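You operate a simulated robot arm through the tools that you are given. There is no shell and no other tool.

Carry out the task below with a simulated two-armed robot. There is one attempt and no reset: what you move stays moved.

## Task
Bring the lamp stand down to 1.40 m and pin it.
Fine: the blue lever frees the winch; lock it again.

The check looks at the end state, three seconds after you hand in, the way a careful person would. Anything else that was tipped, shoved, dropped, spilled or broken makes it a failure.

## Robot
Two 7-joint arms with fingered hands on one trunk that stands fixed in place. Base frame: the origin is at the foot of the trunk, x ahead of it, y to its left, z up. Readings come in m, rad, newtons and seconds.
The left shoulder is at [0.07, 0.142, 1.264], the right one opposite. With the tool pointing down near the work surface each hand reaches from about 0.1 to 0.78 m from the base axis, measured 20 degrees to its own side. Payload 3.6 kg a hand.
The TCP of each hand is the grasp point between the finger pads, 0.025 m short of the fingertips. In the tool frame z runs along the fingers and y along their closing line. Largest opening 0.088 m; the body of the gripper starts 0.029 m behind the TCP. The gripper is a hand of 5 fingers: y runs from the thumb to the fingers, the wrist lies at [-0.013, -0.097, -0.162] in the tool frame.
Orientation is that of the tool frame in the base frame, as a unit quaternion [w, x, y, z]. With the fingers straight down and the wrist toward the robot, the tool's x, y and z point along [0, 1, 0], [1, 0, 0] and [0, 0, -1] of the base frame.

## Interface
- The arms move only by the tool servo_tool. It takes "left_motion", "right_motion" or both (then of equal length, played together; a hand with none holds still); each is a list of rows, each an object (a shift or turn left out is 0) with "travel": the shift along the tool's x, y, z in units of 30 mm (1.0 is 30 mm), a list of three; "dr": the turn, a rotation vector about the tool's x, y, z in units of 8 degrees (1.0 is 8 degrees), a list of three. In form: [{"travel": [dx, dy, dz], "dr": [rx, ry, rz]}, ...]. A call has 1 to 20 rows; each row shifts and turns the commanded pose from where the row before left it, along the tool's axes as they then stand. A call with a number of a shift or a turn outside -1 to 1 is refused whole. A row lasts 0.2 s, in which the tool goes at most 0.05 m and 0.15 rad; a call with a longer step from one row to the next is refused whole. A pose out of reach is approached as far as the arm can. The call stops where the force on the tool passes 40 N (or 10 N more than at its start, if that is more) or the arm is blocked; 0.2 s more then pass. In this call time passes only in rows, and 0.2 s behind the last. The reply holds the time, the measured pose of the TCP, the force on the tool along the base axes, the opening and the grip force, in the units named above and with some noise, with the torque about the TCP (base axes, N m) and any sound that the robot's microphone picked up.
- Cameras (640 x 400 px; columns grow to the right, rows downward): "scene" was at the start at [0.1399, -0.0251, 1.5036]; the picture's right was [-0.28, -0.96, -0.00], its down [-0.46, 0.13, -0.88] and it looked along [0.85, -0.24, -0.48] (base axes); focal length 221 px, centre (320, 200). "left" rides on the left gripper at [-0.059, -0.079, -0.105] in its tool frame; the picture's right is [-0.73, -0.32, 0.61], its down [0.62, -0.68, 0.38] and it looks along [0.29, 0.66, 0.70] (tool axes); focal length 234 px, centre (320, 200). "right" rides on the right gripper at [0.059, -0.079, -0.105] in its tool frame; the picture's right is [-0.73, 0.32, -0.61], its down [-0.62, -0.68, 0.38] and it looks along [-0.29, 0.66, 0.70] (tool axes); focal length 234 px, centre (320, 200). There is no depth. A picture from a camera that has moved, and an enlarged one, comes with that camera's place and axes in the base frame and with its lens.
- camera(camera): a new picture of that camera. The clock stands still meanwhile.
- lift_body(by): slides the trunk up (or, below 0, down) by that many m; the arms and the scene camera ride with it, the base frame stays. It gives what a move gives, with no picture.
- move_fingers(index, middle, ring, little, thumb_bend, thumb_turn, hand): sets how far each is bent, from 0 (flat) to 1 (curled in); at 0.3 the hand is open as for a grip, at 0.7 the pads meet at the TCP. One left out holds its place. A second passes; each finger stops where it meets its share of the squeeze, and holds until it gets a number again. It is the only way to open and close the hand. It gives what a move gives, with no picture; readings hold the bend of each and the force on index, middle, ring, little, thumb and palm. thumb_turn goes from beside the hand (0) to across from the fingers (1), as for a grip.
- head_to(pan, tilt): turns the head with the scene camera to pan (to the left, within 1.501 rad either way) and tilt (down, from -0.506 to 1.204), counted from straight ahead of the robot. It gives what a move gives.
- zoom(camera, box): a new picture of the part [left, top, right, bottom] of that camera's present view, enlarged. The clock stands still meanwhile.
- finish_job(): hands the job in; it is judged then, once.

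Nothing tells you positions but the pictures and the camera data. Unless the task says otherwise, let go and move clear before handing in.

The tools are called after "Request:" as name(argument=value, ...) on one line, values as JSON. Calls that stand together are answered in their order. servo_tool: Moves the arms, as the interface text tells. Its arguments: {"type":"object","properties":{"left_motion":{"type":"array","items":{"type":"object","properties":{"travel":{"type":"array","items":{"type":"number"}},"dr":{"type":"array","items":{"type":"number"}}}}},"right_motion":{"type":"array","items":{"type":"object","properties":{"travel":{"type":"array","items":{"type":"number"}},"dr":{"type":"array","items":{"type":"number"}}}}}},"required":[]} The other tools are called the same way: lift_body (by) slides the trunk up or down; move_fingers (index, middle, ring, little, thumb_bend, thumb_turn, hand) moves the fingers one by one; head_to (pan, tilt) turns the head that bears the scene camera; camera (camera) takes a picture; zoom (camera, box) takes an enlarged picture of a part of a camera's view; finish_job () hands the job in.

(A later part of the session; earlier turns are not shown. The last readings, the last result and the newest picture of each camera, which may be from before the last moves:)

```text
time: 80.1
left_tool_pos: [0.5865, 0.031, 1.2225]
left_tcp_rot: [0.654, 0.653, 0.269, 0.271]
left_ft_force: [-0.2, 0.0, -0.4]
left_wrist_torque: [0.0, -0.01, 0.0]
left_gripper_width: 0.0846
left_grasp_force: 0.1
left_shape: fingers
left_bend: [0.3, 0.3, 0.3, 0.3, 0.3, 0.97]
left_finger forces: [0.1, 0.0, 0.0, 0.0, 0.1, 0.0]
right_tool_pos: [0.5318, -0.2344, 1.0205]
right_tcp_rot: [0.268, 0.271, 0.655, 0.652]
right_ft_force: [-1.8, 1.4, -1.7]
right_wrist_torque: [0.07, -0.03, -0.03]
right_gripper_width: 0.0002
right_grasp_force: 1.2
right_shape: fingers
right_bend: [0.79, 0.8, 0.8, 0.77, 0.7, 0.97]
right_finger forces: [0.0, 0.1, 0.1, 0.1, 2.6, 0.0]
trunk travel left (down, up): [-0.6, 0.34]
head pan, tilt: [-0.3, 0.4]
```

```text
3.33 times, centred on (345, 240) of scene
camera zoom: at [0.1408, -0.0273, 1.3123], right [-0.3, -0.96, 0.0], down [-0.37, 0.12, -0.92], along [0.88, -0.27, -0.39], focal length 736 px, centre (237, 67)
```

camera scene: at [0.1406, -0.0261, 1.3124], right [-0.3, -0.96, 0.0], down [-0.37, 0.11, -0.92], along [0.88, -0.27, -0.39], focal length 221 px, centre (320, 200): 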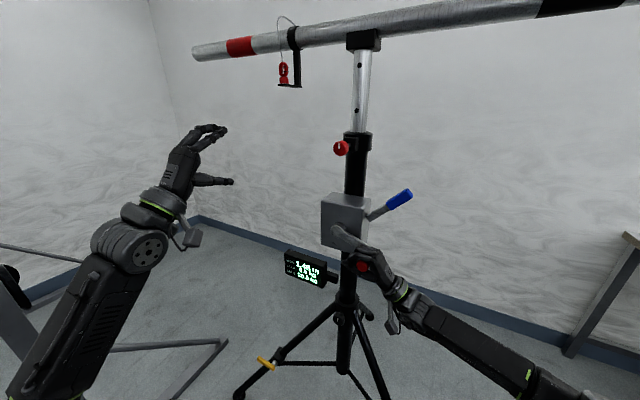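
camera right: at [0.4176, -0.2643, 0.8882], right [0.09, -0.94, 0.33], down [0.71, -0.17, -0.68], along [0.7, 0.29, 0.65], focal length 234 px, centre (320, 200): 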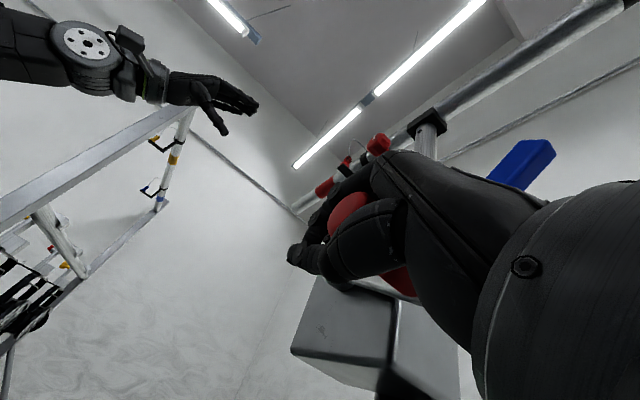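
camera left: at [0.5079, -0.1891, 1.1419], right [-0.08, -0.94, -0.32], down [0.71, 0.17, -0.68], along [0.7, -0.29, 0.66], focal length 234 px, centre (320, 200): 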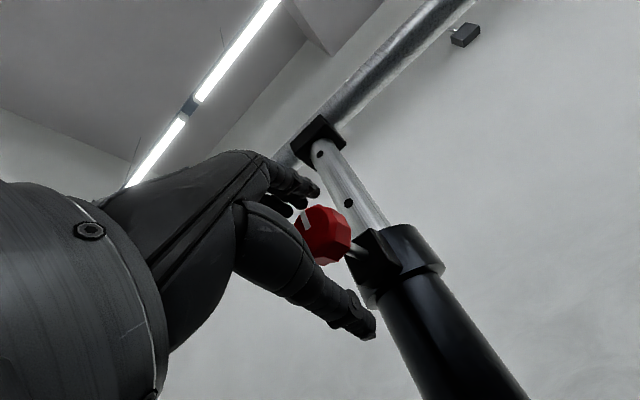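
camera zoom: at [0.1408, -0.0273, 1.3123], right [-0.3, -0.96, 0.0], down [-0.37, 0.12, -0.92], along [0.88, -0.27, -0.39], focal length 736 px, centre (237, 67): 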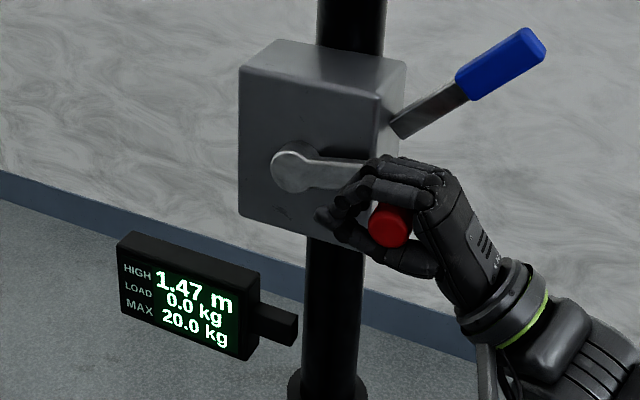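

1.47 m, smooth with tiny forces. Continuing toward the top.

Request:
servo_tool(right_motion=[{"travel": [0, 0.436, 0.117]}, {"travel": [0, 0.415, 0.176]}, {"travel": [0, 0.387, 0.232]}, {"travel": [0, 0.35, 0.284]}])

Request:
zoom(camera="scene", box=[270, 180, 420, 300])

Request:
camera(camera="scene")

```text
time: 81.1
left_tool_pos: [0.5873, 0.0307, 1.2227]
left_tcp_rot: [0.653, 0.653, 0.271, 0.27]
left_ft_force: [0.8, -0.3, 0.9]
left_wrist_torque: [0.02, 0.0, -0.05]
left_gripper_width: 0.0844
left_grasp_force: 0.0
left_shape: fingers
left_bend: [0.3, 0.3, 0.3, 0.3, 0.3, 0.97]
left_finger forces: [0.0, 0.0, 0.0, 0.0, 0.0, 0.0]
right_tool_pos: [0.5503, -0.2159, 1.0682]
right_tcp_rot: [0.269, 0.27, 0.655, 0.652]
right_ft_force: [-1.5, -0.3, -0.7]
right_wrist_torque: [0.03, -0.1, -0.04]
right_gripper_width: 0.0
right_grasp_force: 1.4
right_shape: fingers
right_bend: [0.79, 0.8, 0.8, 0.77, 0.7, 0.97]
right_finger forces: [0.0, 0.1, 0.1, 0.6, 2.2, 0.0]
trunk travel left (down, up): [-0.6, 0.34]
head pan, tilt: [-0.3, 0.4]
```

```text
3.33 times, centred on (345, 240) of scene
camera zoom: at [0.1411, -0.0275, 1.3123], right [-0.3, -0.96, 0.0], down [-0.37, 0.12, -0.92], along [0.88, -0.27, -0.39], focal length 736 px, centre (237, 67)
```

zoom: 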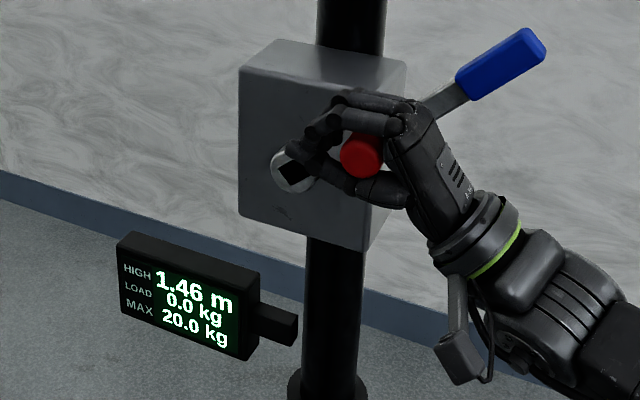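

```text
taken
camera scene: at [0.1411, -0.0275, 1.3123], right [-0.3, -0.96, 0.0], down [-0.37, 0.12, -0.92], along [0.88, -0.27, -0.39], focal length 221 px, centre (320, 200)
```

scene: 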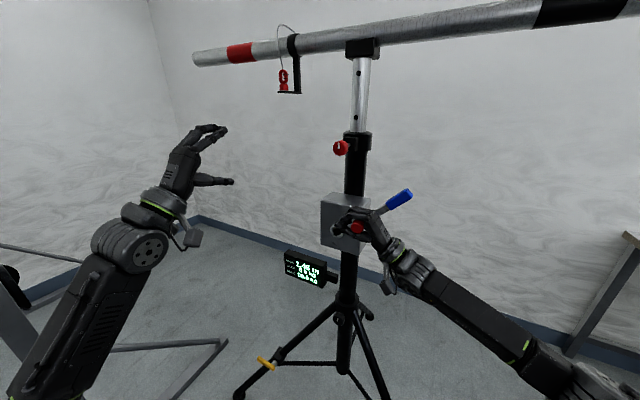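

1.46 m. Continuing over the top.

Request:
servo_tool(right_motion=[{"travel": [0, 0.307, 0.33]}, {"travel": [0, 0.259, 0.37]}, {"travel": [0, 0.205, 0.402]}, {"travel": [0, 0.147, 0.426]}])

Request:
zoom(camera="scene", box=[270, 160, 420, 280])

```text
time: 82.1
left_tool_pos: [0.585, 0.0309, 1.2227]
left_tcp_rot: [0.654, 0.653, 0.269, 0.271]
left_ft_force: [0.1, -0.1, -0.3]
left_wrist_torque: [-0.01, -0.01, -0.01]
left_gripper_width: 0.0846
left_grasp_force: 0.0
left_shape: fingers
left_bend: [0.3, 0.3, 0.3, 0.3, 0.3, 0.97]
left_finger forces: [0.0, 0.0, 0.1, 0.0, 0.0, 0.0]
right_tool_pos: [0.5811, -0.1842, 1.0941]
right_tcp_rot: [0.27, 0.271, 0.654, 0.653]
right_ft_force: [-1.9, -2.6, 7.6]
right_wrist_torque: [-0.4, -0.06, -0.04]
right_gripper_width: 0.0
right_grasp_force: 4.4
right_shape: fingers
right_bend: [0.79, 0.8, 0.8, 0.77, 0.7, 0.97]
right_finger forces: [0.1, 0.1, 0.0, 8.0, 1.1, 0.0]
trunk travel left (down, up): [-0.6, 0.34]
head pan, tilt: [-0.3, 0.4]
```

```text
3.33 times, centred on (345, 220) of scene
camera zoom: at [0.1395, -0.0279, 1.3126], right [-0.3, -0.96, 0.0], down [-0.37, 0.12, -0.92], along [0.88, -0.27, -0.39], focal length 736 px, centre (237, 133)
```

zoom: 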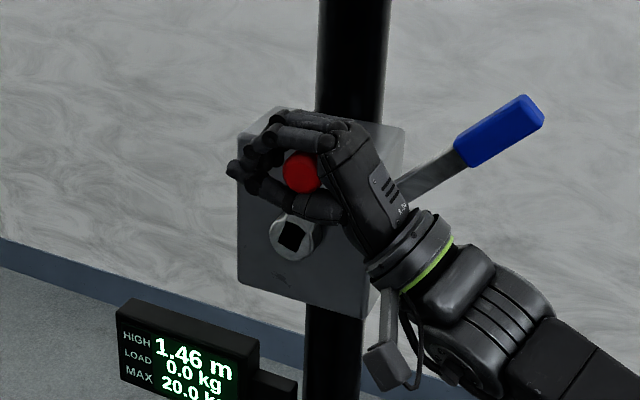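

Request:
servo_tool(right_motion=[{"travel": [0, 0.06, 0.443]}, {"travel": [0, 0.0, 0.451]}, {"travel": [0, -0.039, 0.449]}, {"travel": [0, -0.102, 0.44]}])

Request:
zoom(camera="scene", box=[270, 160, 420, 280])

```text
time: 83.1
left_tool_pos: [0.5874, 0.0333, 1.2221]
left_tcp_rot: [0.654, 0.653, 0.271, 0.271]
left_ft_force: [0.4, 0.3, -0.4]
left_wrist_torque: [0.0, -0.02, 0.05]
left_gripper_width: 0.0843
left_grasp_force: 0.1
left_shape: fingers
left_bend: [0.3, 0.3, 0.3, 0.3, 0.3, 0.97]
left_finger forces: [0.1, 0.0, 0.0, 0.1, 0.1, 0.0]
right_tool_pos: [0.6204, -0.1434, 1.0919]
right_tcp_rot: [0.269, 0.271, 0.656, 0.651]
right_ft_force: [3.1, 1.8, 11.6]
right_wrist_torque: [-0.56, -0.09, 0.17]
right_gripper_width: 0.0
right_grasp_force: 6.8
right_shape: fingers
right_bend: [0.79, 0.8, 0.8, 0.77, 0.7, 0.97]
right_finger forces: [0.7, 0.1, 0.2, 11.9, 0.0, 0.1]
trunk travel left (down, up): [-0.6, 0.34]
head pan, tilt: [-0.3, 0.4]
```

```text
3.33 times, centred on (345, 220) of scene
camera zoom: at [0.1404, -0.0255, 1.3124], right [-0.29, -0.96, 0.0], down [-0.37, 0.11, -0.92], along [0.88, -0.27, -0.39], focal length 736 px, centre (237, 133)
```

zoom: 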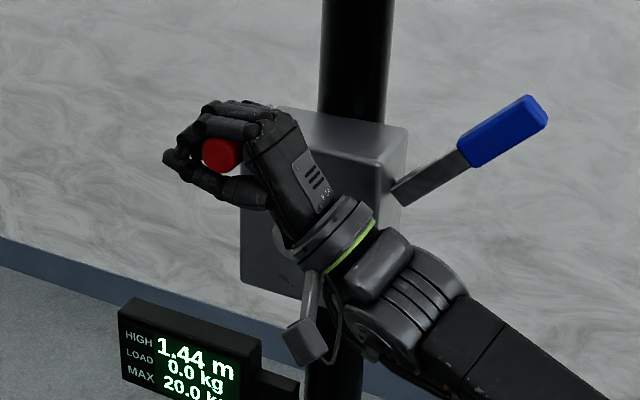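

1.44 m. Continuing down the left side.

Request:
servo_tool(right_motion=[{"travel": [0, -0.1, 0.421]}, {"travel": [0, -0.18, 0.394]}, {"travel": [0, -0.272, 0.36]}, {"travel": [0, -0.319, 0.319]}])

Request:
zoom(camera="scene", box=[250, 160, 420, 290])

```text
time: 84.1
left_tool_pos: [0.5878, 0.0318, 1.2218]
left_tcp_rot: [0.654, 0.652, 0.27, 0.271]
left_ft_force: [0.9, 0.0, -0.2]
left_wrist_torque: [0.01, 0.0, 0.01]
left_gripper_width: 0.0847
left_grasp_force: 0.2
left_shape: fingers
left_bend: [0.3, 0.3, 0.3, 0.3, 0.3, 0.97]
left_finger forces: [0.0, 0.0, 0.0, 0.1, 0.0, 0.0]
right_tool_pos: [0.6501, -0.1134, 1.0658]
right_tcp_rot: [0.269, 0.271, 0.656, 0.651]
right_ft_force: [0.7, 2.2, 2.9]
right_wrist_torque: [-0.08, -0.04, 0.04]
right_gripper_width: 0.0
right_grasp_force: 1.7
right_shape: fingers
right_bend: [0.79, 0.8, 0.8, 0.77, 0.7, 0.97]
right_finger forces: [0.1, 0.2, 0.0, 2.7, 0.0, 0.0]
trunk travel left (down, up): [-0.6, 0.34]
head pan, tilt: [-0.3, 0.4]
```

```text
3.08 times, centred on (335, 225) of scene
camera zoom: at [0.1411, -0.0267, 1.3123], right [-0.3, -0.96, 0.0], down [-0.37, 0.11, -0.92], along [0.88, -0.27, -0.39], focal length 679 px, centre (274, 123)
```

zoom: 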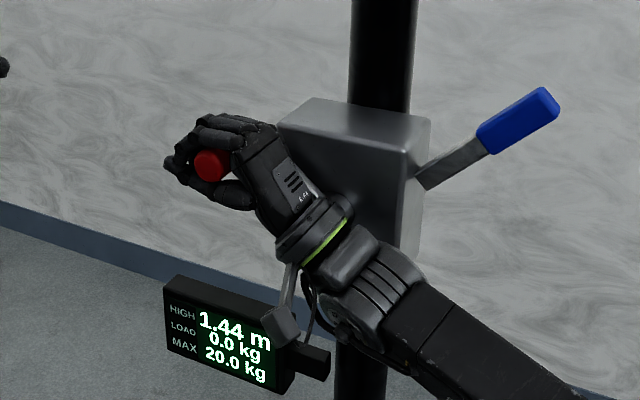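

Request:
servo_tool(right_motion=[{"travel": [0, -0.36, 0.272]}, {"travel": [0, -0.394, 0.219]}, {"travel": [0, -0.421, 0.162]}, {"travel": [0, -0.44, 0.102]}])

Request:
zoom(camera="scene", box=[250, 160, 420, 290])

Request:
zoom(camera="scene", box=[270, 40, 420, 160])

```text
time: 85.1
left_tool_pos: [0.5867, 0.0328, 1.2212]
left_tcp_rot: [0.654, 0.653, 0.27, 0.27]
left_ft_force: [0.0, -0.2, -0.6]
left_wrist_torque: [0.0, -0.01, -0.02]
left_gripper_width: 0.0846
left_grasp_force: 0.1
left_shape: fingers
left_bend: [0.3, 0.3, 0.3, 0.3, 0.3, 0.97]
left_finger forces: [0.1, 0.0, 0.0, 0.0, 0.0, 0.0]
right_tool_pos: [0.6672, -0.099, 1.0163]
right_tcp_rot: [0.27, 0.272, 0.655, 0.652]
right_ft_force: [-0.5, 0.5, -0.5]
right_wrist_torque: [-0.01, -0.04, 0.0]
right_gripper_width: 0.0
right_grasp_force: 1.4
right_shape: fingers
right_bend: [0.79, 0.8, 0.8, 0.77, 0.7, 0.97]
right_finger forces: [0.1, 0.1, 0.1, 1.2, 1.0, 0.0]
trunk travel left (down, up): [-0.6, 0.34]
head pan, tilt: [-0.3, 0.4]
```

```text
3.08 times, centred on (335, 225) of scene
camera zoom: at [0.1412, -0.0272, 1.3123], right [-0.3, -0.96, 0.0], down [-0.37, 0.12, -0.92], along [0.88, -0.27, -0.39], focal length 679 px, centre (274, 123)
```

zoom: 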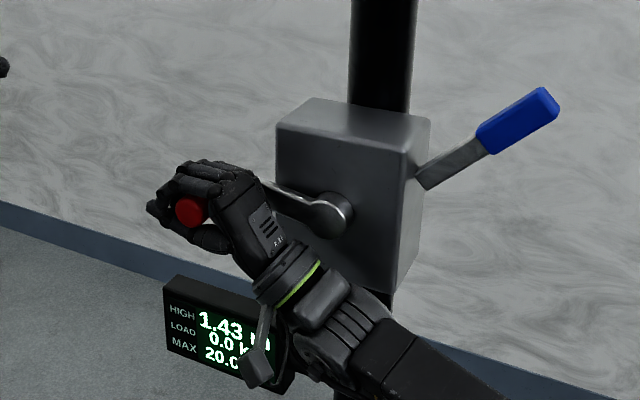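

```text
3.33 times, centred on (345, 100) of scene
camera zoom: at [0.1412, -0.0272, 1.3123], right [-0.3, -0.96, 0.0], down [-0.37, 0.12, -0.92], along [0.88, -0.27, -0.39], focal length 736 px, centre (237, 533)
```

zoom: 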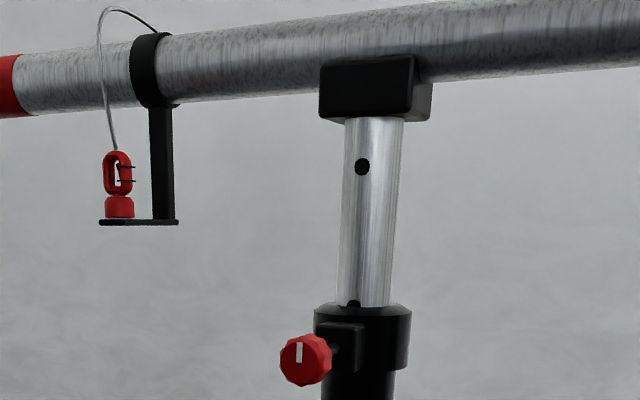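

1.43 m; the next hole is just entering the collar. Continuing, more carefully.

Request:
servo_tool(right_motion=[{"travel": [0, -0.449, 0.039]}, {"travel": [0, -0.451, -0.024]}, {"travel": [0, -0.443, -0.086]}, {"travel": [0, -0.426, -0.147]}, {"travel": [0, -0.402, -0.205]}])

Request:
zoom(camera="scene", box=[250, 160, 420, 290])

Request:
camera(camera="scene")

```text
time: 86.3
left_tool_pos: [0.587, 0.0319, 1.2226]
left_tcp_rot: [0.653, 0.653, 0.271, 0.271]
left_ft_force: [0.7, -0.6, 0.3]
left_wrist_torque: [-0.02, 0.0, -0.02]
left_gripper_width: 0.0847
left_grasp_force: 0.1
left_shape: fingers
left_bend: [0.3, 0.3, 0.3, 0.3, 0.3, 0.97]
left_finger forces: [0.0, 0.0, 0.0, 0.0, 0.0, 0.0]
right_tool_pos: [0.6579, -0.1066, 0.9509]
right_tcp_rot: [0.269, 0.272, 0.655, 0.652]
right_ft_force: [1.3, 0.4, 0.3]
right_wrist_torque: [-0.03, -0.01, 0.07]
right_gripper_width: 0.0002
right_grasp_force: 1.1
right_shape: fingers
right_bend: [0.79, 0.8, 0.8, 0.77, 0.7, 0.97]
right_finger forces: [0.1, 0.0, 0.1, 0.9, 0.8, 0.0]
trunk travel left (down, up): [-0.6, 0.34]
head pan, tilt: [-0.3, 0.4]
```

```text
3.08 times, centred on (335, 225) of scene
camera zoom: at [0.1411, -0.0274, 1.3123], right [-0.3, -0.96, 0.0], down [-0.37, 0.12, -0.92], along [0.88, -0.27, -0.39], focal length 679 px, centre (274, 123)
```

zoom: 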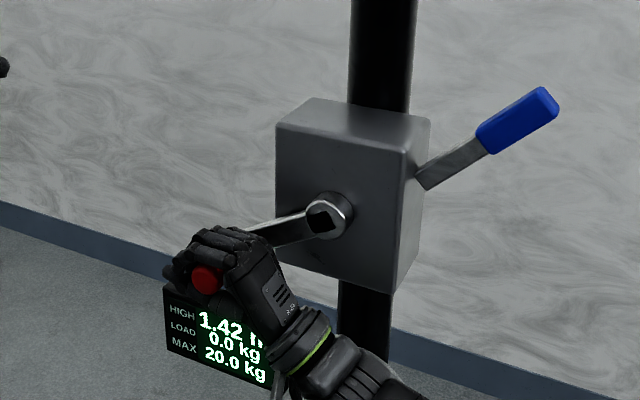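

```text
taken
camera scene: at [0.1411, -0.0274, 1.3123], right [-0.3, -0.96, 0.0], down [-0.37, 0.12, -0.92], along [0.88, -0.27, -0.39], focal length 221 px, centre (320, 200)
```

scene: 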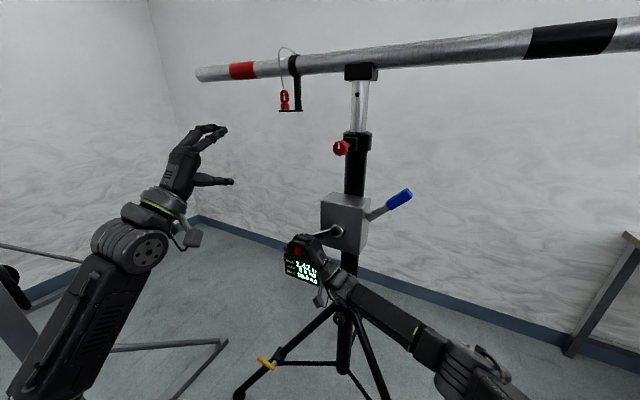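

1.42 m. Next few degrees.

Request:
servo_tool(right_motion=[{"travel": [0, -0.37, -0.259]}, {"travel": [0, -0.33, -0.307]}, {"travel": [0, -0.284, -0.35]}, {"travel": [0, -0.232, -0.387]}])

Request:
zoom(camera="scene", box=[250, 160, 420, 290])

Request:
zoom(camera="scene", box=[270, 60, 420, 180])

```text
time: 87.3
left_tool_pos: [0.5869, 0.0328, 1.2221]
left_tcp_rot: [0.653, 0.653, 0.271, 0.271]
left_ft_force: [0.3, -0.8, -0.6]
left_wrist_torque: [0.03, 0.01, -0.01]
left_gripper_width: 0.0845
left_grasp_force: 0.0
left_shape: fingers
left_bend: [0.3, 0.3, 0.3, 0.3, 0.3, 0.97]
left_finger forces: [0.1, 0.0, 0.0, 0.1, 0.1, 0.1]
right_tool_pos: [0.6302, -0.1354, 0.9146]
right_tcp_rot: [0.27, 0.272, 0.654, 0.652]
right_ft_force: [1.3, 1.4, -1.9]
right_wrist_torque: [0.01, -0.04, 0.0]
right_gripper_width: 0.0
right_grasp_force: 1.9
right_shape: fingers
right_bend: [0.79, 0.8, 0.8, 0.77, 0.7, 0.97]
right_finger forces: [0.1, 0.0, 0.0, 0.8, 2.7, 0.0]
trunk travel left (down, up): [-0.6, 0.34]
head pan, tilt: [-0.3, 0.4]
```

```text
3.08 times, centred on (335, 225) of scene
camera zoom: at [0.1413, -0.0271, 1.3123], right [-0.3, -0.96, 0.0], down [-0.37, 0.11, -0.92], along [0.88, -0.27, -0.39], focal length 679 px, centre (274, 123)
```

zoom: 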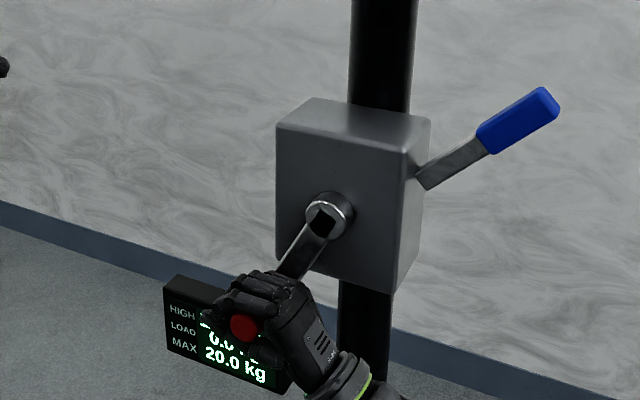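

```text
3.33 times, centred on (345, 120) of scene
camera zoom: at [0.1413, -0.0271, 1.3123], right [-0.3, -0.96, 0.0], down [-0.37, 0.11, -0.92], along [0.88, -0.27, -0.39], focal length 736 px, centre (237, 467)
```

zoom: 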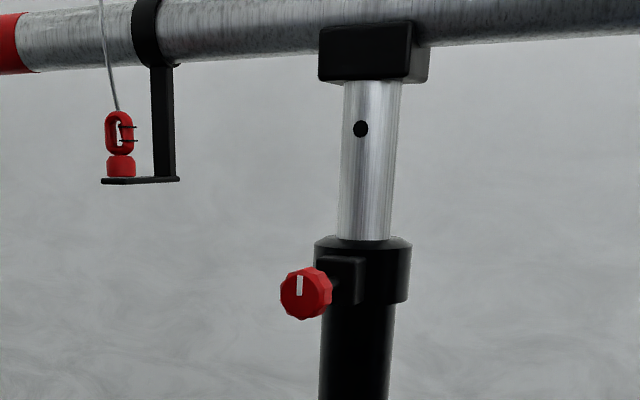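

About 35° of crank to go by the hole marks. Let me tilt the left hand's camera to read the display unobstructed while I do the final part.

Request:
servo_tool(left_motion=[{"dr": [0.95, 0, 0]}, {"dr": [0.95, 0, 0]}, {"dr": [0.95, 0, 0]}, {"dr": [0.95, 0, 0]}, {"dr": [0.95, 0, 0]}, {"dr": [0.95, 0, 0]}, {"dr": [0.95, 0, 0]}, {"dr": [0.95, 0, 0]}], right_motion=[{"travel": [0, -0.088, -0.207]}, {"travel": [0, -0.088, -0.207]}, {"travel": [0, -0.058, -0.217]}, {"travel": [0, 0, 0]}, {"travel": [0, 0, 0]}, {"travel": [0, 0, 0]}, {"travel": [0, 0, 0]}, {"travel": [0, 0, 0]}])

Request:
camera(camera="left")

Request:
zoom(camera="scene", box=[270, 60, 420, 180])

Request:
zoom(camera="scene", box=[250, 160, 420, 290])

```text
time: 89.1
left_tool_pos: [0.5857, 0.0313, 1.222]
left_tcp_rot: [0.233, 0.895, 0.369, 0.096]
left_ft_force: [-0.2, -0.4, 0.3]
left_wrist_torque: [-0.01, -0.04, -0.01]
left_gripper_width: 0.0846
left_grasp_force: 0.0
left_shape: fingers
left_bend: [0.3, 0.3, 0.3, 0.3, 0.3, 0.97]
left_finger forces: [0.0, 0.0, 0.1, 0.0, 0.1, 0.0]
right_tool_pos: [0.6185, -0.1494, 0.9086]
right_tcp_rot: [0.269, 0.272, 0.655, 0.652]
right_ft_force: [-3.1, 1.9, -8.8]
right_wrist_torque: [0.14, -0.15, -0.1]
right_gripper_width: 0.0
right_grasp_force: 4.3
right_shape: fingers
right_bend: [0.79, 0.8, 0.8, 0.77, 0.7, 0.96]
right_finger forces: [0.1, 0.1, 0.0, 0.0, 8.1, 0.0]
trunk travel left (down, up): [-0.6, 0.34]
head pan, tilt: [-0.3, 0.4]
```

```text
taken
camera left: at [0.4601, 0.0756, 1.2742], right [-0.5, -0.52, -0.69], down [0.15, 0.73, -0.67], along [0.85, -0.44, -0.29], focal length 234 px, centre (320, 200)
```

left: 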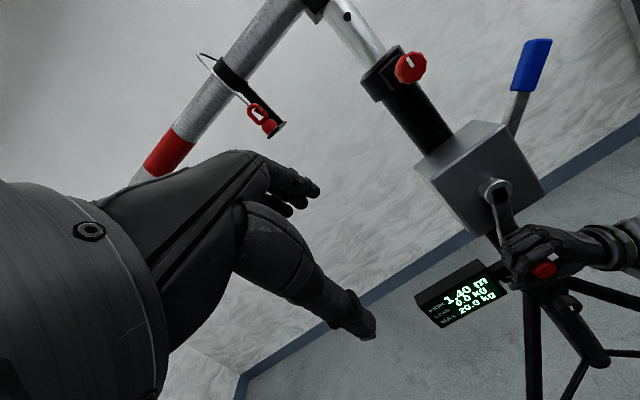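

```text
3.33 times, centred on (345, 120) of scene
camera zoom: at [0.1414, -0.0279, 1.3122], right [-0.3, -0.96, 0.0], down [-0.37, 0.12, -0.92], along [0.88, -0.27, -0.39], focal length 736 px, centre (237, 467)
```

zoom: 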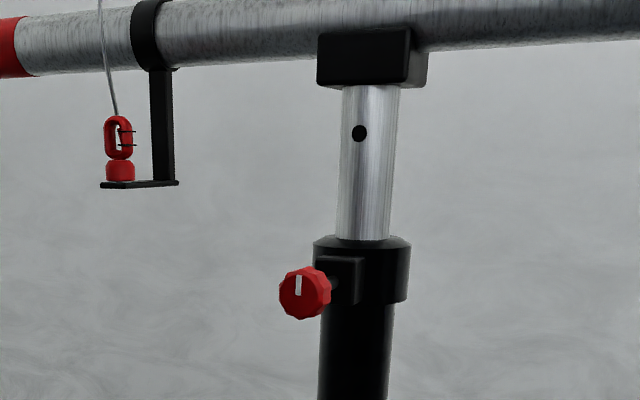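

```text
3.08 times, centred on (335, 225) of scene
camera zoom: at [0.1414, -0.0279, 1.3122], right [-0.3, -0.96, 0.0], down [-0.37, 0.12, -0.92], along [0.88, -0.27, -0.39], focal length 679 px, centre (274, 123)
```

zoom: 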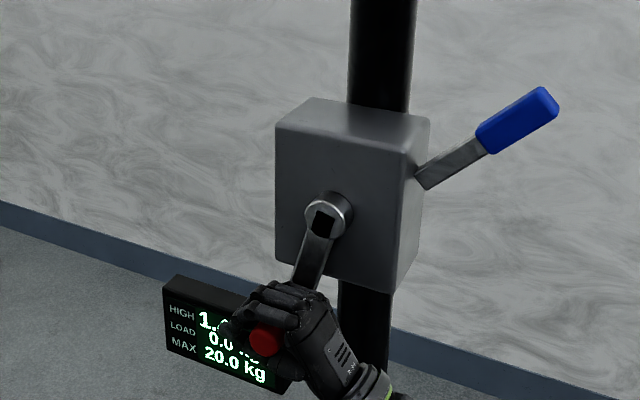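

Request:
zoom(camera="left", box=[410, 255, 520, 330])

Request:
zoom(camera="left", box=[340, 20, 460, 120])

```text
5.33 times, centred on (465, 292) of left
camera zoom: at [0.4601, 0.0756, 1.2742], right [-0.5, -0.52, -0.69], down [0.15, 0.73, -0.67], along [0.85, -0.44, -0.29], focal length 1249 px, centre (-453, -293)
```

zoom: 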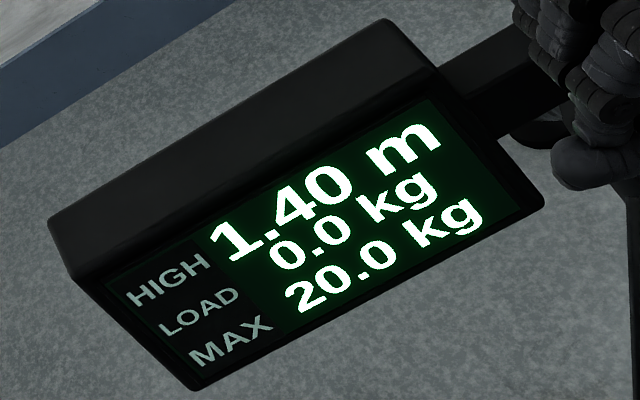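

```text
4.00 times, centred on (400, 70) of left
camera zoom: at [0.4601, 0.0756, 1.2742], right [-0.5, -0.52, -0.69], down [0.15, 0.73, -0.67], along [0.85, -0.44, -0.29], focal length 937 px, centre (0, 720)
```

zoom: 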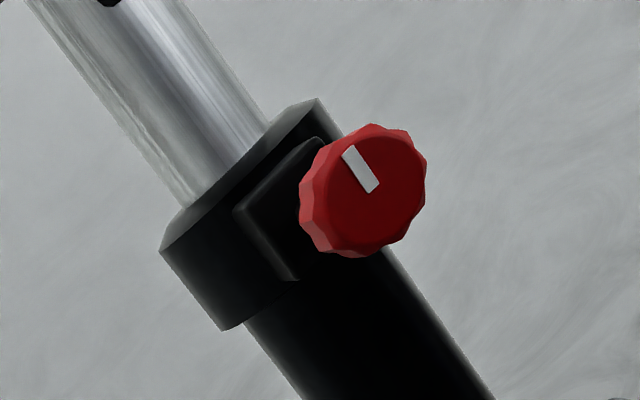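

Display shows 1.40 m. By the hole marks, the mating hole is perhaps 5 mm above the pin still. I'll step down in tiny increments and watch the knob drop in.

Request:
servo_tool(right_motion=[{"travel": [0, -0.1, -0.2]}])

Request:
zoom(camera="left", box=[340, 20, 460, 120])

Request:
zoom(camera="left", box=[410, 255, 520, 330])

Request:
zoom(camera="scene", box=[270, 60, 420, 180])

```text
time: 89.5
left_tool_pos: [0.5863, 0.0306, 1.2211]
left_tcp_rot: [0.233, 0.894, 0.37, 0.097]
left_ft_force: [0.3, 0.9, 0.0]
left_wrist_torque: [-0.02, -0.01, 0.0]
left_gripper_width: 0.0846
left_grasp_force: 0.1
left_shape: fingers
left_bend: [0.3, 0.3, 0.3, 0.3, 0.3, 0.97]
left_finger forces: [0.1, 0.0, 0.0, 0.0, 0.0, 0.0]
right_tool_pos: [0.6128, -0.1533, 0.9066]
right_tcp_rot: [0.27, 0.271, 0.655, 0.652]
right_ft_force: [1.0, 1.7, -1.4]
right_wrist_torque: [0.0, -0.09, 0.01]
right_gripper_width: 0.0
right_grasp_force: 2.7
right_shape: fingers
right_bend: [0.79, 0.8, 0.8, 0.77, 0.7, 0.97]
right_finger forces: [0.0, 0.0, 0.1, 1.7, 2.2, 0.0]
trunk travel left (down, up): [-0.6, 0.34]
head pan, tilt: [-0.3, 0.4]
```

```text
4.00 times, centred on (400, 70) of left
camera zoom: at [0.4598, 0.0764, 1.2744], right [-0.5, -0.52, -0.69], down [0.15, 0.73, -0.67], along [0.85, -0.44, -0.29], focal length 937 px, centre (0, 720)
```

zoom: 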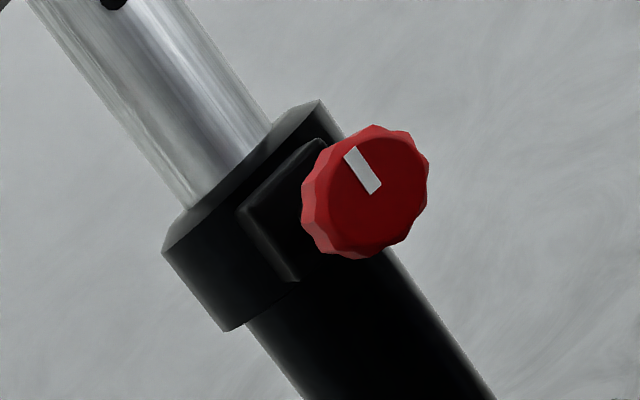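

```text
5.33 times, centred on (465, 292) of left
camera zoom: at [0.4598, 0.0764, 1.2744], right [-0.5, -0.52, -0.69], down [0.15, 0.73, -0.67], along [0.85, -0.44, -0.29], focal length 1249 px, centre (-453, -293)
```

zoom: 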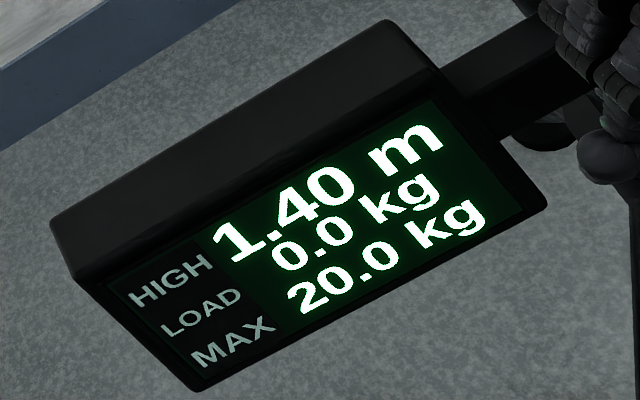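

```text
3.33 times, centred on (345, 120) of scene
camera zoom: at [0.1411, -0.0272, 1.3125], right [-0.3, -0.96, 0.0], down [-0.37, 0.12, -0.92], along [0.88, -0.27, -0.39], focal length 736 px, centre (237, 467)
```

zoom: 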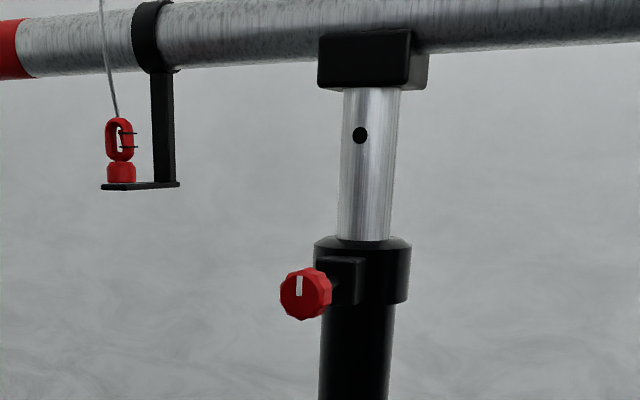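

Still 1.40 m; by the marks and crank angle about 20–25° of crank remain. Continuing in small steps.

Request:
servo_tool(right_motion=[{"travel": [0, -0.05, -0.22]}, {"travel": [0, -0.03, -0.22]}])

Request:
zoom(camera="left", box=[340, 20, 460, 120])

Request:
zoom(camera="left", box=[410, 255, 520, 330])

Request:
zoom(camera="scene", box=[270, 60, 420, 180])

```text
time: 90.1
left_tool_pos: [0.5859, 0.0319, 1.2216]
left_tcp_rot: [0.233, 0.894, 0.37, 0.097]
left_ft_force: [0.8, -0.2, 0.6]
left_wrist_torque: [0.02, 0.04, -0.05]
left_gripper_width: 0.0847
left_grasp_force: 0.1
left_shape: fingers
left_bend: [0.3, 0.3, 0.3, 0.3, 0.3, 0.97]
left_finger forces: [0.0, 0.1, 0.0, 0.1, 0.0, 0.0]
right_tool_pos: [0.6039, -0.163, 0.9045]
right_tcp_rot: [0.27, 0.272, 0.655, 0.652]
right_ft_force: [1.8, -0.2, 1.1]
right_wrist_torque: [-0.07, -0.05, 0.06]
right_gripper_width: 0.0
right_grasp_force: 1.6
right_shape: fingers
right_bend: [0.79, 0.8, 0.8, 0.77, 0.7, 0.97]
right_finger forces: [0.0, 0.0, 0.0, 1.9, 0.9, 0.0]
trunk travel left (down, up): [-0.6, 0.34]
head pan, tilt: [-0.3, 0.4]
```

```text
4.00 times, centred on (400, 70) of left
camera zoom: at [0.4599, 0.0764, 1.2742], right [-0.5, -0.52, -0.69], down [0.15, 0.73, -0.67], along [0.85, -0.44, -0.29], focal length 937 px, centre (0, 720)
```

zoom: 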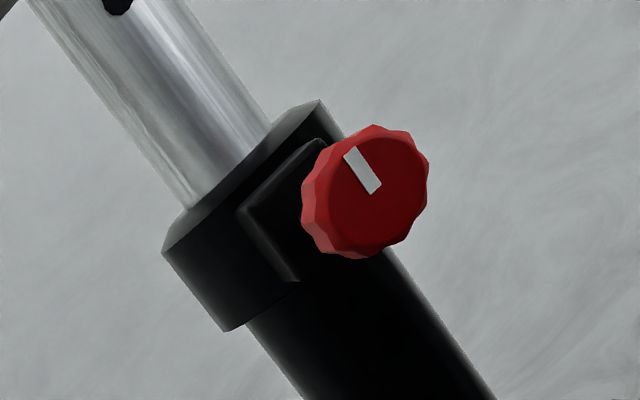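

```text
5.33 times, centred on (465, 292) of left
camera zoom: at [0.4599, 0.0764, 1.2742], right [-0.5, -0.52, -0.69], down [0.15, 0.73, -0.67], along [0.85, -0.44, -0.29], focal length 1249 px, centre (-453, -293)
```

zoom: 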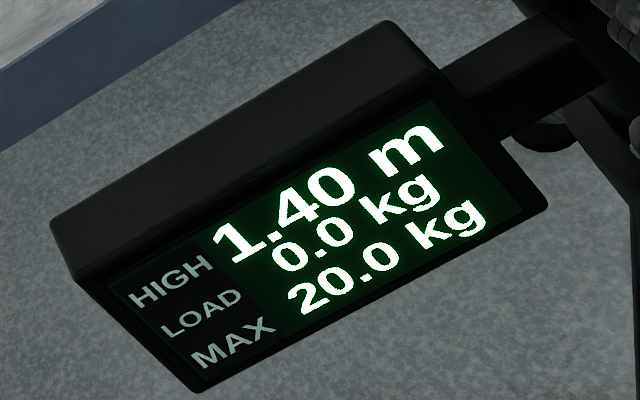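

```text
3.33 times, centred on (345, 120) of scene
camera zoom: at [0.141, -0.0273, 1.3124], right [-0.3, -0.96, 0.0], down [-0.37, 0.12, -0.92], along [0.88, -0.27, -0.39], focal length 736 px, centre (237, 467)
```

zoom: 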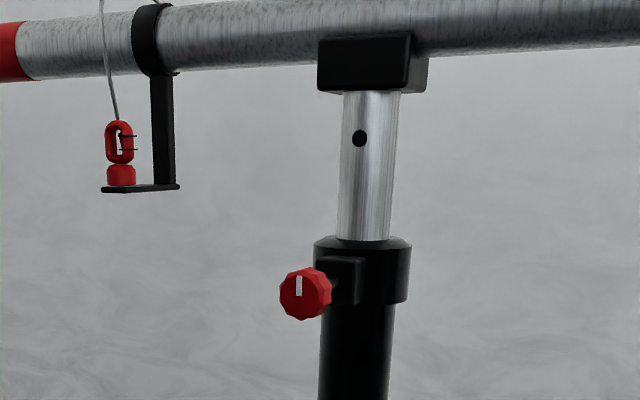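

Request:
servo_tool(right_motion=[{"travel": [0, -0.01, -0.22]}, {"travel": [0, 0.0, -0.22]}])

Request:
zoom(camera="left", box=[410, 255, 520, 330])

Request:
zoom(camera="scene", box=[270, 60, 420, 180])

Request:
zoom(camera="scene", box=[250, 160, 420, 290])

```text
time: 90.7
left_tool_pos: [0.5857, 0.033, 1.2209]
left_tcp_rot: [0.234, 0.894, 0.369, 0.096]
left_ft_force: [0.5, 0.4, 0.5]
left_wrist_torque: [0.02, -0.03, -0.03]
left_gripper_width: 0.0847
left_grasp_force: 0.1
left_shape: fingers
left_bend: [0.3, 0.3, 0.3, 0.3, 0.3, 0.97]
left_finger forces: [0.1, 0.0, 0.0, 0.0, 0.0, 0.1]
right_tool_pos: [0.5943, -0.1732, 0.9028]
right_tcp_rot: [0.269, 0.271, 0.655, 0.652]
right_ft_force: [1.0, -0.1, 1.9]
right_wrist_torque: [-0.1, -0.01, 0.04]
right_gripper_width: 0.0
right_grasp_force: 1.9
right_shape: fingers
right_bend: [0.79, 0.8, 0.8, 0.77, 0.7, 0.97]
right_finger forces: [0.1, 0.0, 0.0, 2.7, 0.4, 0.0]
trunk travel left (down, up): [-0.6, 0.34]
head pan, tilt: [-0.3, 0.4]
```

```text
5.33 times, centred on (465, 292) of left
camera zoom: at [0.4596, 0.0767, 1.2742], right [-0.5, -0.52, -0.69], down [0.15, 0.73, -0.67], along [0.85, -0.44, -0.29], focal length 1249 px, centre (-453, -293)
```

zoom: 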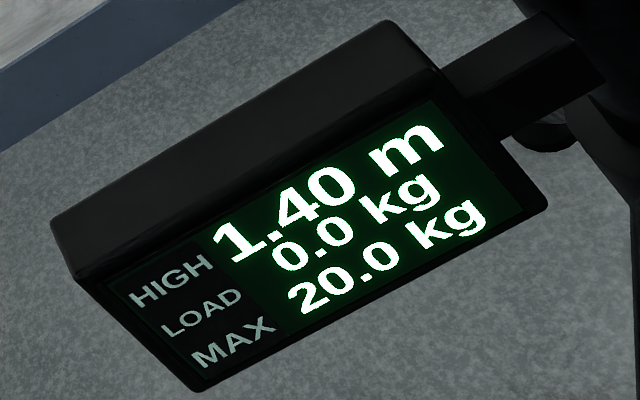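

```text
3.33 times, centred on (345, 120) of scene
camera zoom: at [0.1407, -0.027, 1.3124], right [-0.3, -0.96, 0.0], down [-0.37, 0.11, -0.92], along [0.88, -0.27, -0.39], focal length 736 px, centre (237, 467)
```

zoom: 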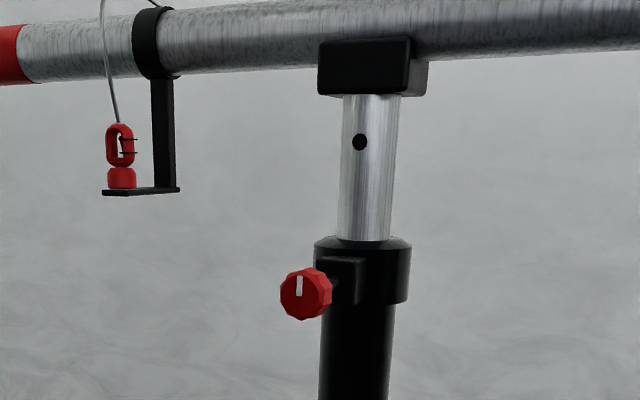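

```text
3.08 times, centred on (335, 225) of scene
camera zoom: at [0.1407, -0.027, 1.3124], right [-0.3, -0.96, 0.0], down [-0.37, 0.11, -0.92], along [0.88, -0.27, -0.39], focal length 679 px, centre (274, 123)
```

zoom: 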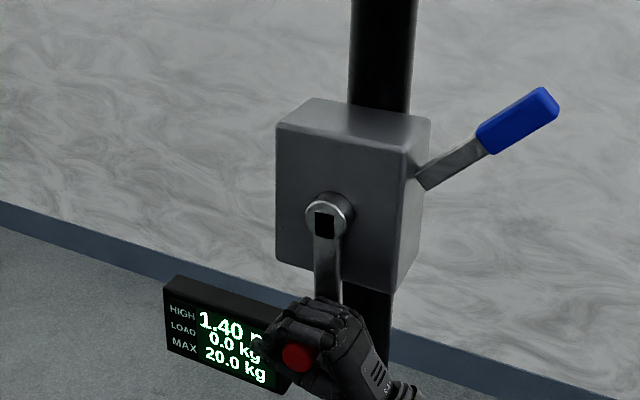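

Crank is back at its neutral angle, one turn later, reading 1.40 m, hole marks match within ~2 mm. The pin isn't self-springing, so I'll bring the left hand back to the knob to push it in.

Request:
servo_tool(left_motion=[{"dr": [-0.95, 0, 0]}, {"dr": [-0.95, 0, 0]}, {"dr": [-0.95, 0, 0]}, {"dr": [-0.95, 0, 0]}, {"dr": [-0.95, 0, 0]}, {"dr": [-0.95, 0, 0]}, {"dr": [-0.95, 0, 0]}, {"dr": [-0.95, 0, 0]}, {"travel": [-0.9, 0, 0.5]}, {"travel": [-0.9, 0, 0.5]}, {"travel": [-0.9, 0, 0.5]}, {"travel": [-0.9, 0, 0.5]}, {"travel": [-0.8, 0, 0.6]}, {"travel": [-0.7, 0, 0.7]}, {"travel": [0, 0, 0.5]}, {"travel": [0, 0, 0.5]}])

Request:
camera(camera="left")

Request:
camera(camera="scene")

```text
time: 94.1
left_tool_pos: [0.5673, -0.1676, 1.2211]
left_tcp_rot: [0.653, 0.653, 0.27, 0.271]
left_ft_force: [-0.7, -0.2, -0.2]
left_wrist_torque: [0.01, 0.03, 0.0]
left_gripper_width: 0.0845
left_grasp_force: 0.1
left_shape: fingers
left_bend: [0.3, 0.3, 0.3, 0.3, 0.3, 0.97]
left_finger forces: [0.1, 0.0, 0.0, 0.0, 0.1, 0.0]
right_tool_pos: [0.5927, -0.1732, 0.9027]
right_tcp_rot: [0.269, 0.272, 0.655, 0.652]
right_ft_force: [-2.0, -1.4, 1.4]
right_wrist_torque: [-0.1, -0.03, -0.02]
right_gripper_width: 0.0
right_grasp_force: 1.8
right_shape: fingers
right_bend: [0.79, 0.8, 0.8, 0.77, 0.7, 0.97]
right_finger forces: [0.1, 0.0, 0.0, 2.6, 1.5, 0.0]
trunk travel left (down, up): [-0.6, 0.34]
head pan, tilt: [-0.3, 0.4]
```

```text
taken
camera left: at [0.4522, -0.1345, 1.1427], right [-0.08, -0.94, -0.32], down [0.71, 0.17, -0.68], along [0.7, -0.29, 0.66], focal length 234 px, centre (320, 200)
```

left: 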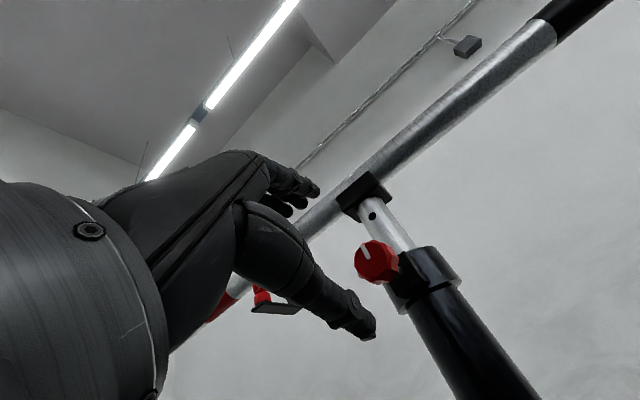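

```text
taken
camera scene: at [0.1402, -0.028, 1.3124], right [-0.3, -0.96, 0.0], down [-0.37, 0.12, -0.92], along [0.88, -0.27, -0.39], focal length 221 px, centre (320, 200)
```

scene: 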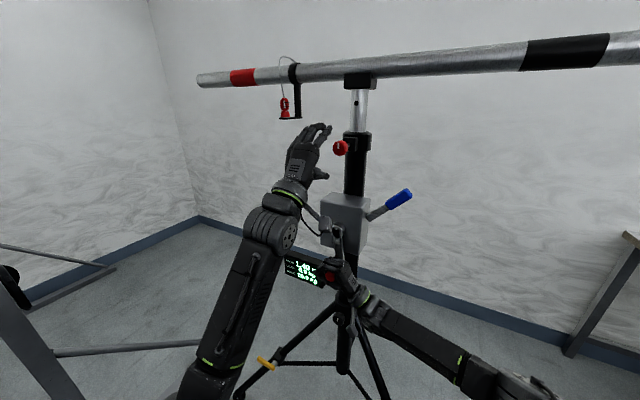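

The left hand is aligned again; advancing onto the (pulled-out) knob and gripping it.

Request:
servo_tool(left_motion=[{"travel": [-0.108, 0.02, 0.74]}, {"travel": [-0.108, 0.02, 0.74]}, {"travel": [-0.108, 0.02, 0.74]}, {"travel": [-0.108, 0.02, 0.74]}])

Request:
camera(camera="left")

Request:
zoom(camera="scene", box=[270, 80, 420, 200])

```text
time: 95.1
left_tool_pos: [0.6065, -0.224, 1.2233]
left_tcp_rot: [0.653, 0.657, 0.264, 0.269]
left_ft_force: [0.1, 0.2, -1.0]
left_wrist_torque: [-0.02, 0.01, 0.02]
left_gripper_width: 0.0846
left_grasp_force: 0.1
left_shape: fingers
left_bend: [0.3, 0.3, 0.3, 0.3, 0.3, 0.97]
left_finger forces: [0.0, 0.1, 0.0, 0.0, 0.0, 0.1]
left hand out of reach, approached as far as the arm can: row 3, 4
right_tool_pos: [0.5934, -0.1742, 0.9023]
right_tcp_rot: [0.269, 0.272, 0.655, 0.651]
right_ft_force: [-2.3, -2.4, 1.6]
right_wrist_torque: [-0.17, -0.1, -0.04]
right_gripper_width: 0.0001
right_grasp_force: 1.9
right_shape: fingers
right_bend: [0.79, 0.8, 0.8, 0.77, 0.7, 0.97]
right_finger forces: [0.0, 0.0, 0.1, 3.2, 1.7, 0.0]
trunk travel left (down, up): [-0.6, 0.34]
head pan, tilt: [-0.3, 0.4]
```

```text
taken
camera left: at [0.4914, -0.1875, 1.1436], right [-0.1, -0.94, -0.33], down [0.72, 0.17, -0.68], along [0.69, -0.3, 0.66], focal length 234 px, centre (320, 200)
```

left: 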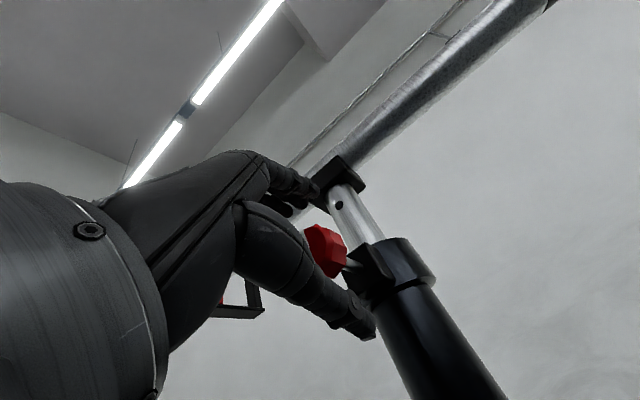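

```text
3.33 times, centred on (345, 140) of scene
camera zoom: at [0.1401, -0.028, 1.3124], right [-0.3, -0.96, 0.0], down [-0.37, 0.12, -0.92], along [0.88, -0.27, -0.39], focal length 736 px, centre (237, 400)
```

zoom: 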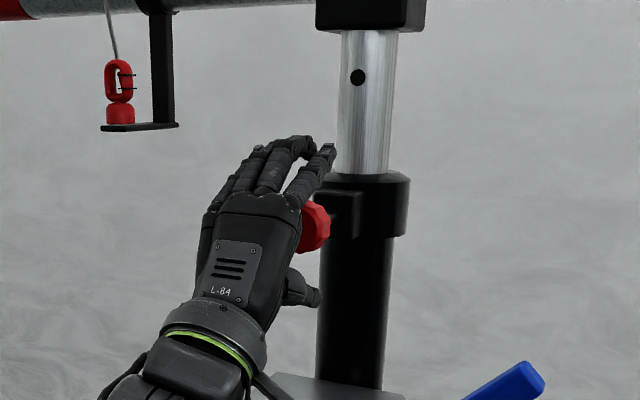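

Hole mark now at exactly the original alignment. I'm slightly short; moving a bit deeper on the earlier line.

Request:
servo_tool(left_motion=[{"travel": [0.15, 0, 0.3]}, {"travel": [0.15, -0.03, 0.3]}])

Request:
camera(camera="left")

```text
time: 95.7
left_tool_pos: [0.6179, -0.2381, 1.2241]
left_tcp_rot: [0.656, 0.661, 0.25, 0.265]
left_ft_force: [0.3, 1.3, 0.0]
left_wrist_torque: [0.03, 0.0, -0.01]
left_gripper_width: 0.0845
left_grasp_force: 0.1
left_shape: fingers
left_bend: [0.3, 0.3, 0.3, 0.3, 0.3, 0.97]
left_finger forces: [0.0, 0.1, 0.0, 0.0, 0.1, 0.1]
left hand out of reach, approached as far as the arm can: row 1, 2
right_tool_pos: [0.5936, -0.1731, 0.9031]
right_tcp_rot: [0.27, 0.271, 0.655, 0.652]
right_ft_force: [-1.8, -2.5, 2.1]
right_wrist_torque: [-0.14, -0.05, -0.02]
right_gripper_width: 0.0
right_grasp_force: 3.0
right_shape: fingers
right_bend: [0.79, 0.8, 0.8, 0.77, 0.7, 0.97]
right_finger forces: [0.1, 0.0, 0.1, 3.0, 2.1, 0.0]
trunk travel left (down, up): [-0.6, 0.34]
head pan, tilt: [-0.3, 0.4]
```

```text
taken
camera left: at [0.504, -0.2001, 1.1418], right [-0.12, -0.93, -0.34], down [0.73, 0.15, -0.67], along [0.67, -0.32, 0.66], focal length 234 px, centre (320, 200)
```

left: 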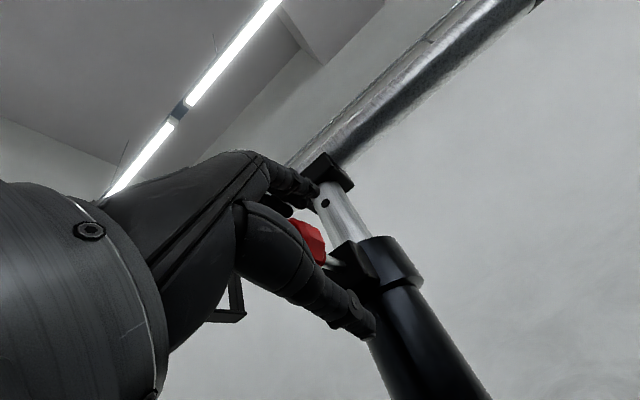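

Deep enough now. Gripping the knob.

Request:
move_fingers(hand="left", index=0.95, middle=0.95, ring=0.95, little=0.75, thumb_bend=0.95)

Request:
camera(camera="left")

Request:
zoom(camera="scene", box=[270, 80, 420, 200])

```text
time: 96.7
left_tool_pos: [0.6169, -0.2395, 1.2224]
left_tcp_rot: [0.656, 0.661, 0.249, 0.266]
left_ft_force: [14.6, -8.9, 21.4]
left_wrist_torque: [0.34, -0.11, -0.15]
left_gripper_width: 0.0
left_grasp_force: 13.9
left_shape: fingers
left_bend: [0.84, 0.81, 0.78, 0.75, 0.88, 0.93]
left_finger forces: [0.0, 12.8, 12.3, 2.7, 0.0, 0.1]
right_tool_pos: [0.5942, -0.174, 0.9035]
right_tcp_rot: [0.269, 0.271, 0.654, 0.653]
right_ft_force: [-3.0, -1.3, 1.9]
right_wrist_torque: [-0.19, -0.04, -0.13]
right_gripper_width: 0.0
right_grasp_force: 3.2
right_shape: fingers
right_bend: [0.79, 0.8, 0.8, 0.77, 0.7, 0.97]
right_finger forces: [0.1, 0.0, 0.1, 3.5, 2.0, 0.0]
trunk travel left (down, up): [-0.6, 0.34]
head pan, tilt: [-0.3, 0.4]
```

```text
taken
camera left: at [0.5042, -0.201, 1.1423], right [-0.12, -0.93, -0.34], down [0.73, 0.15, -0.67], along [0.67, -0.33, 0.66], focal length 234 px, centre (320, 200)
```

left: 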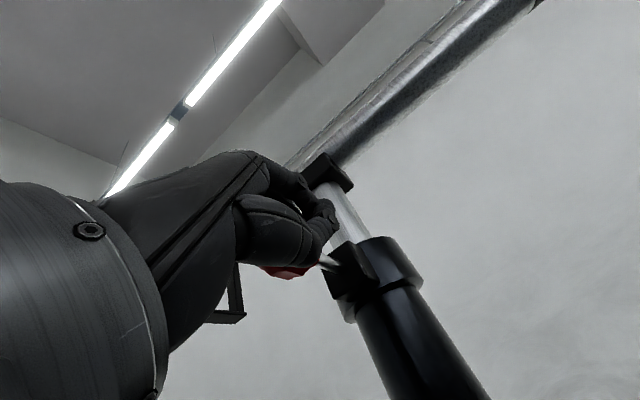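

```text
3.33 times, centred on (345, 140) of scene
camera zoom: at [0.1407, -0.0288, 1.3126], right [-0.3, -0.96, 0.0], down [-0.37, 0.12, -0.92], along [0.88, -0.27, -0.39], focal length 736 px, centre (237, 400)
```

zoom: 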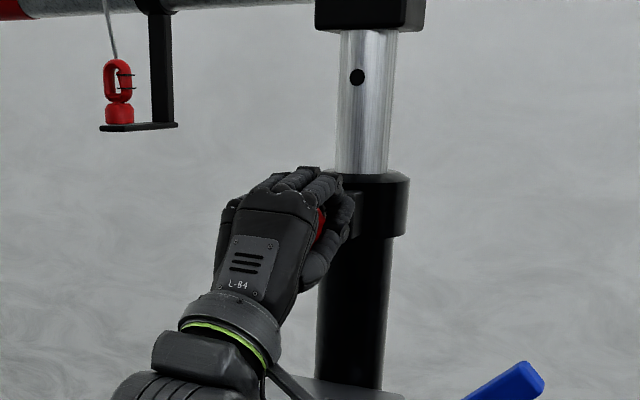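

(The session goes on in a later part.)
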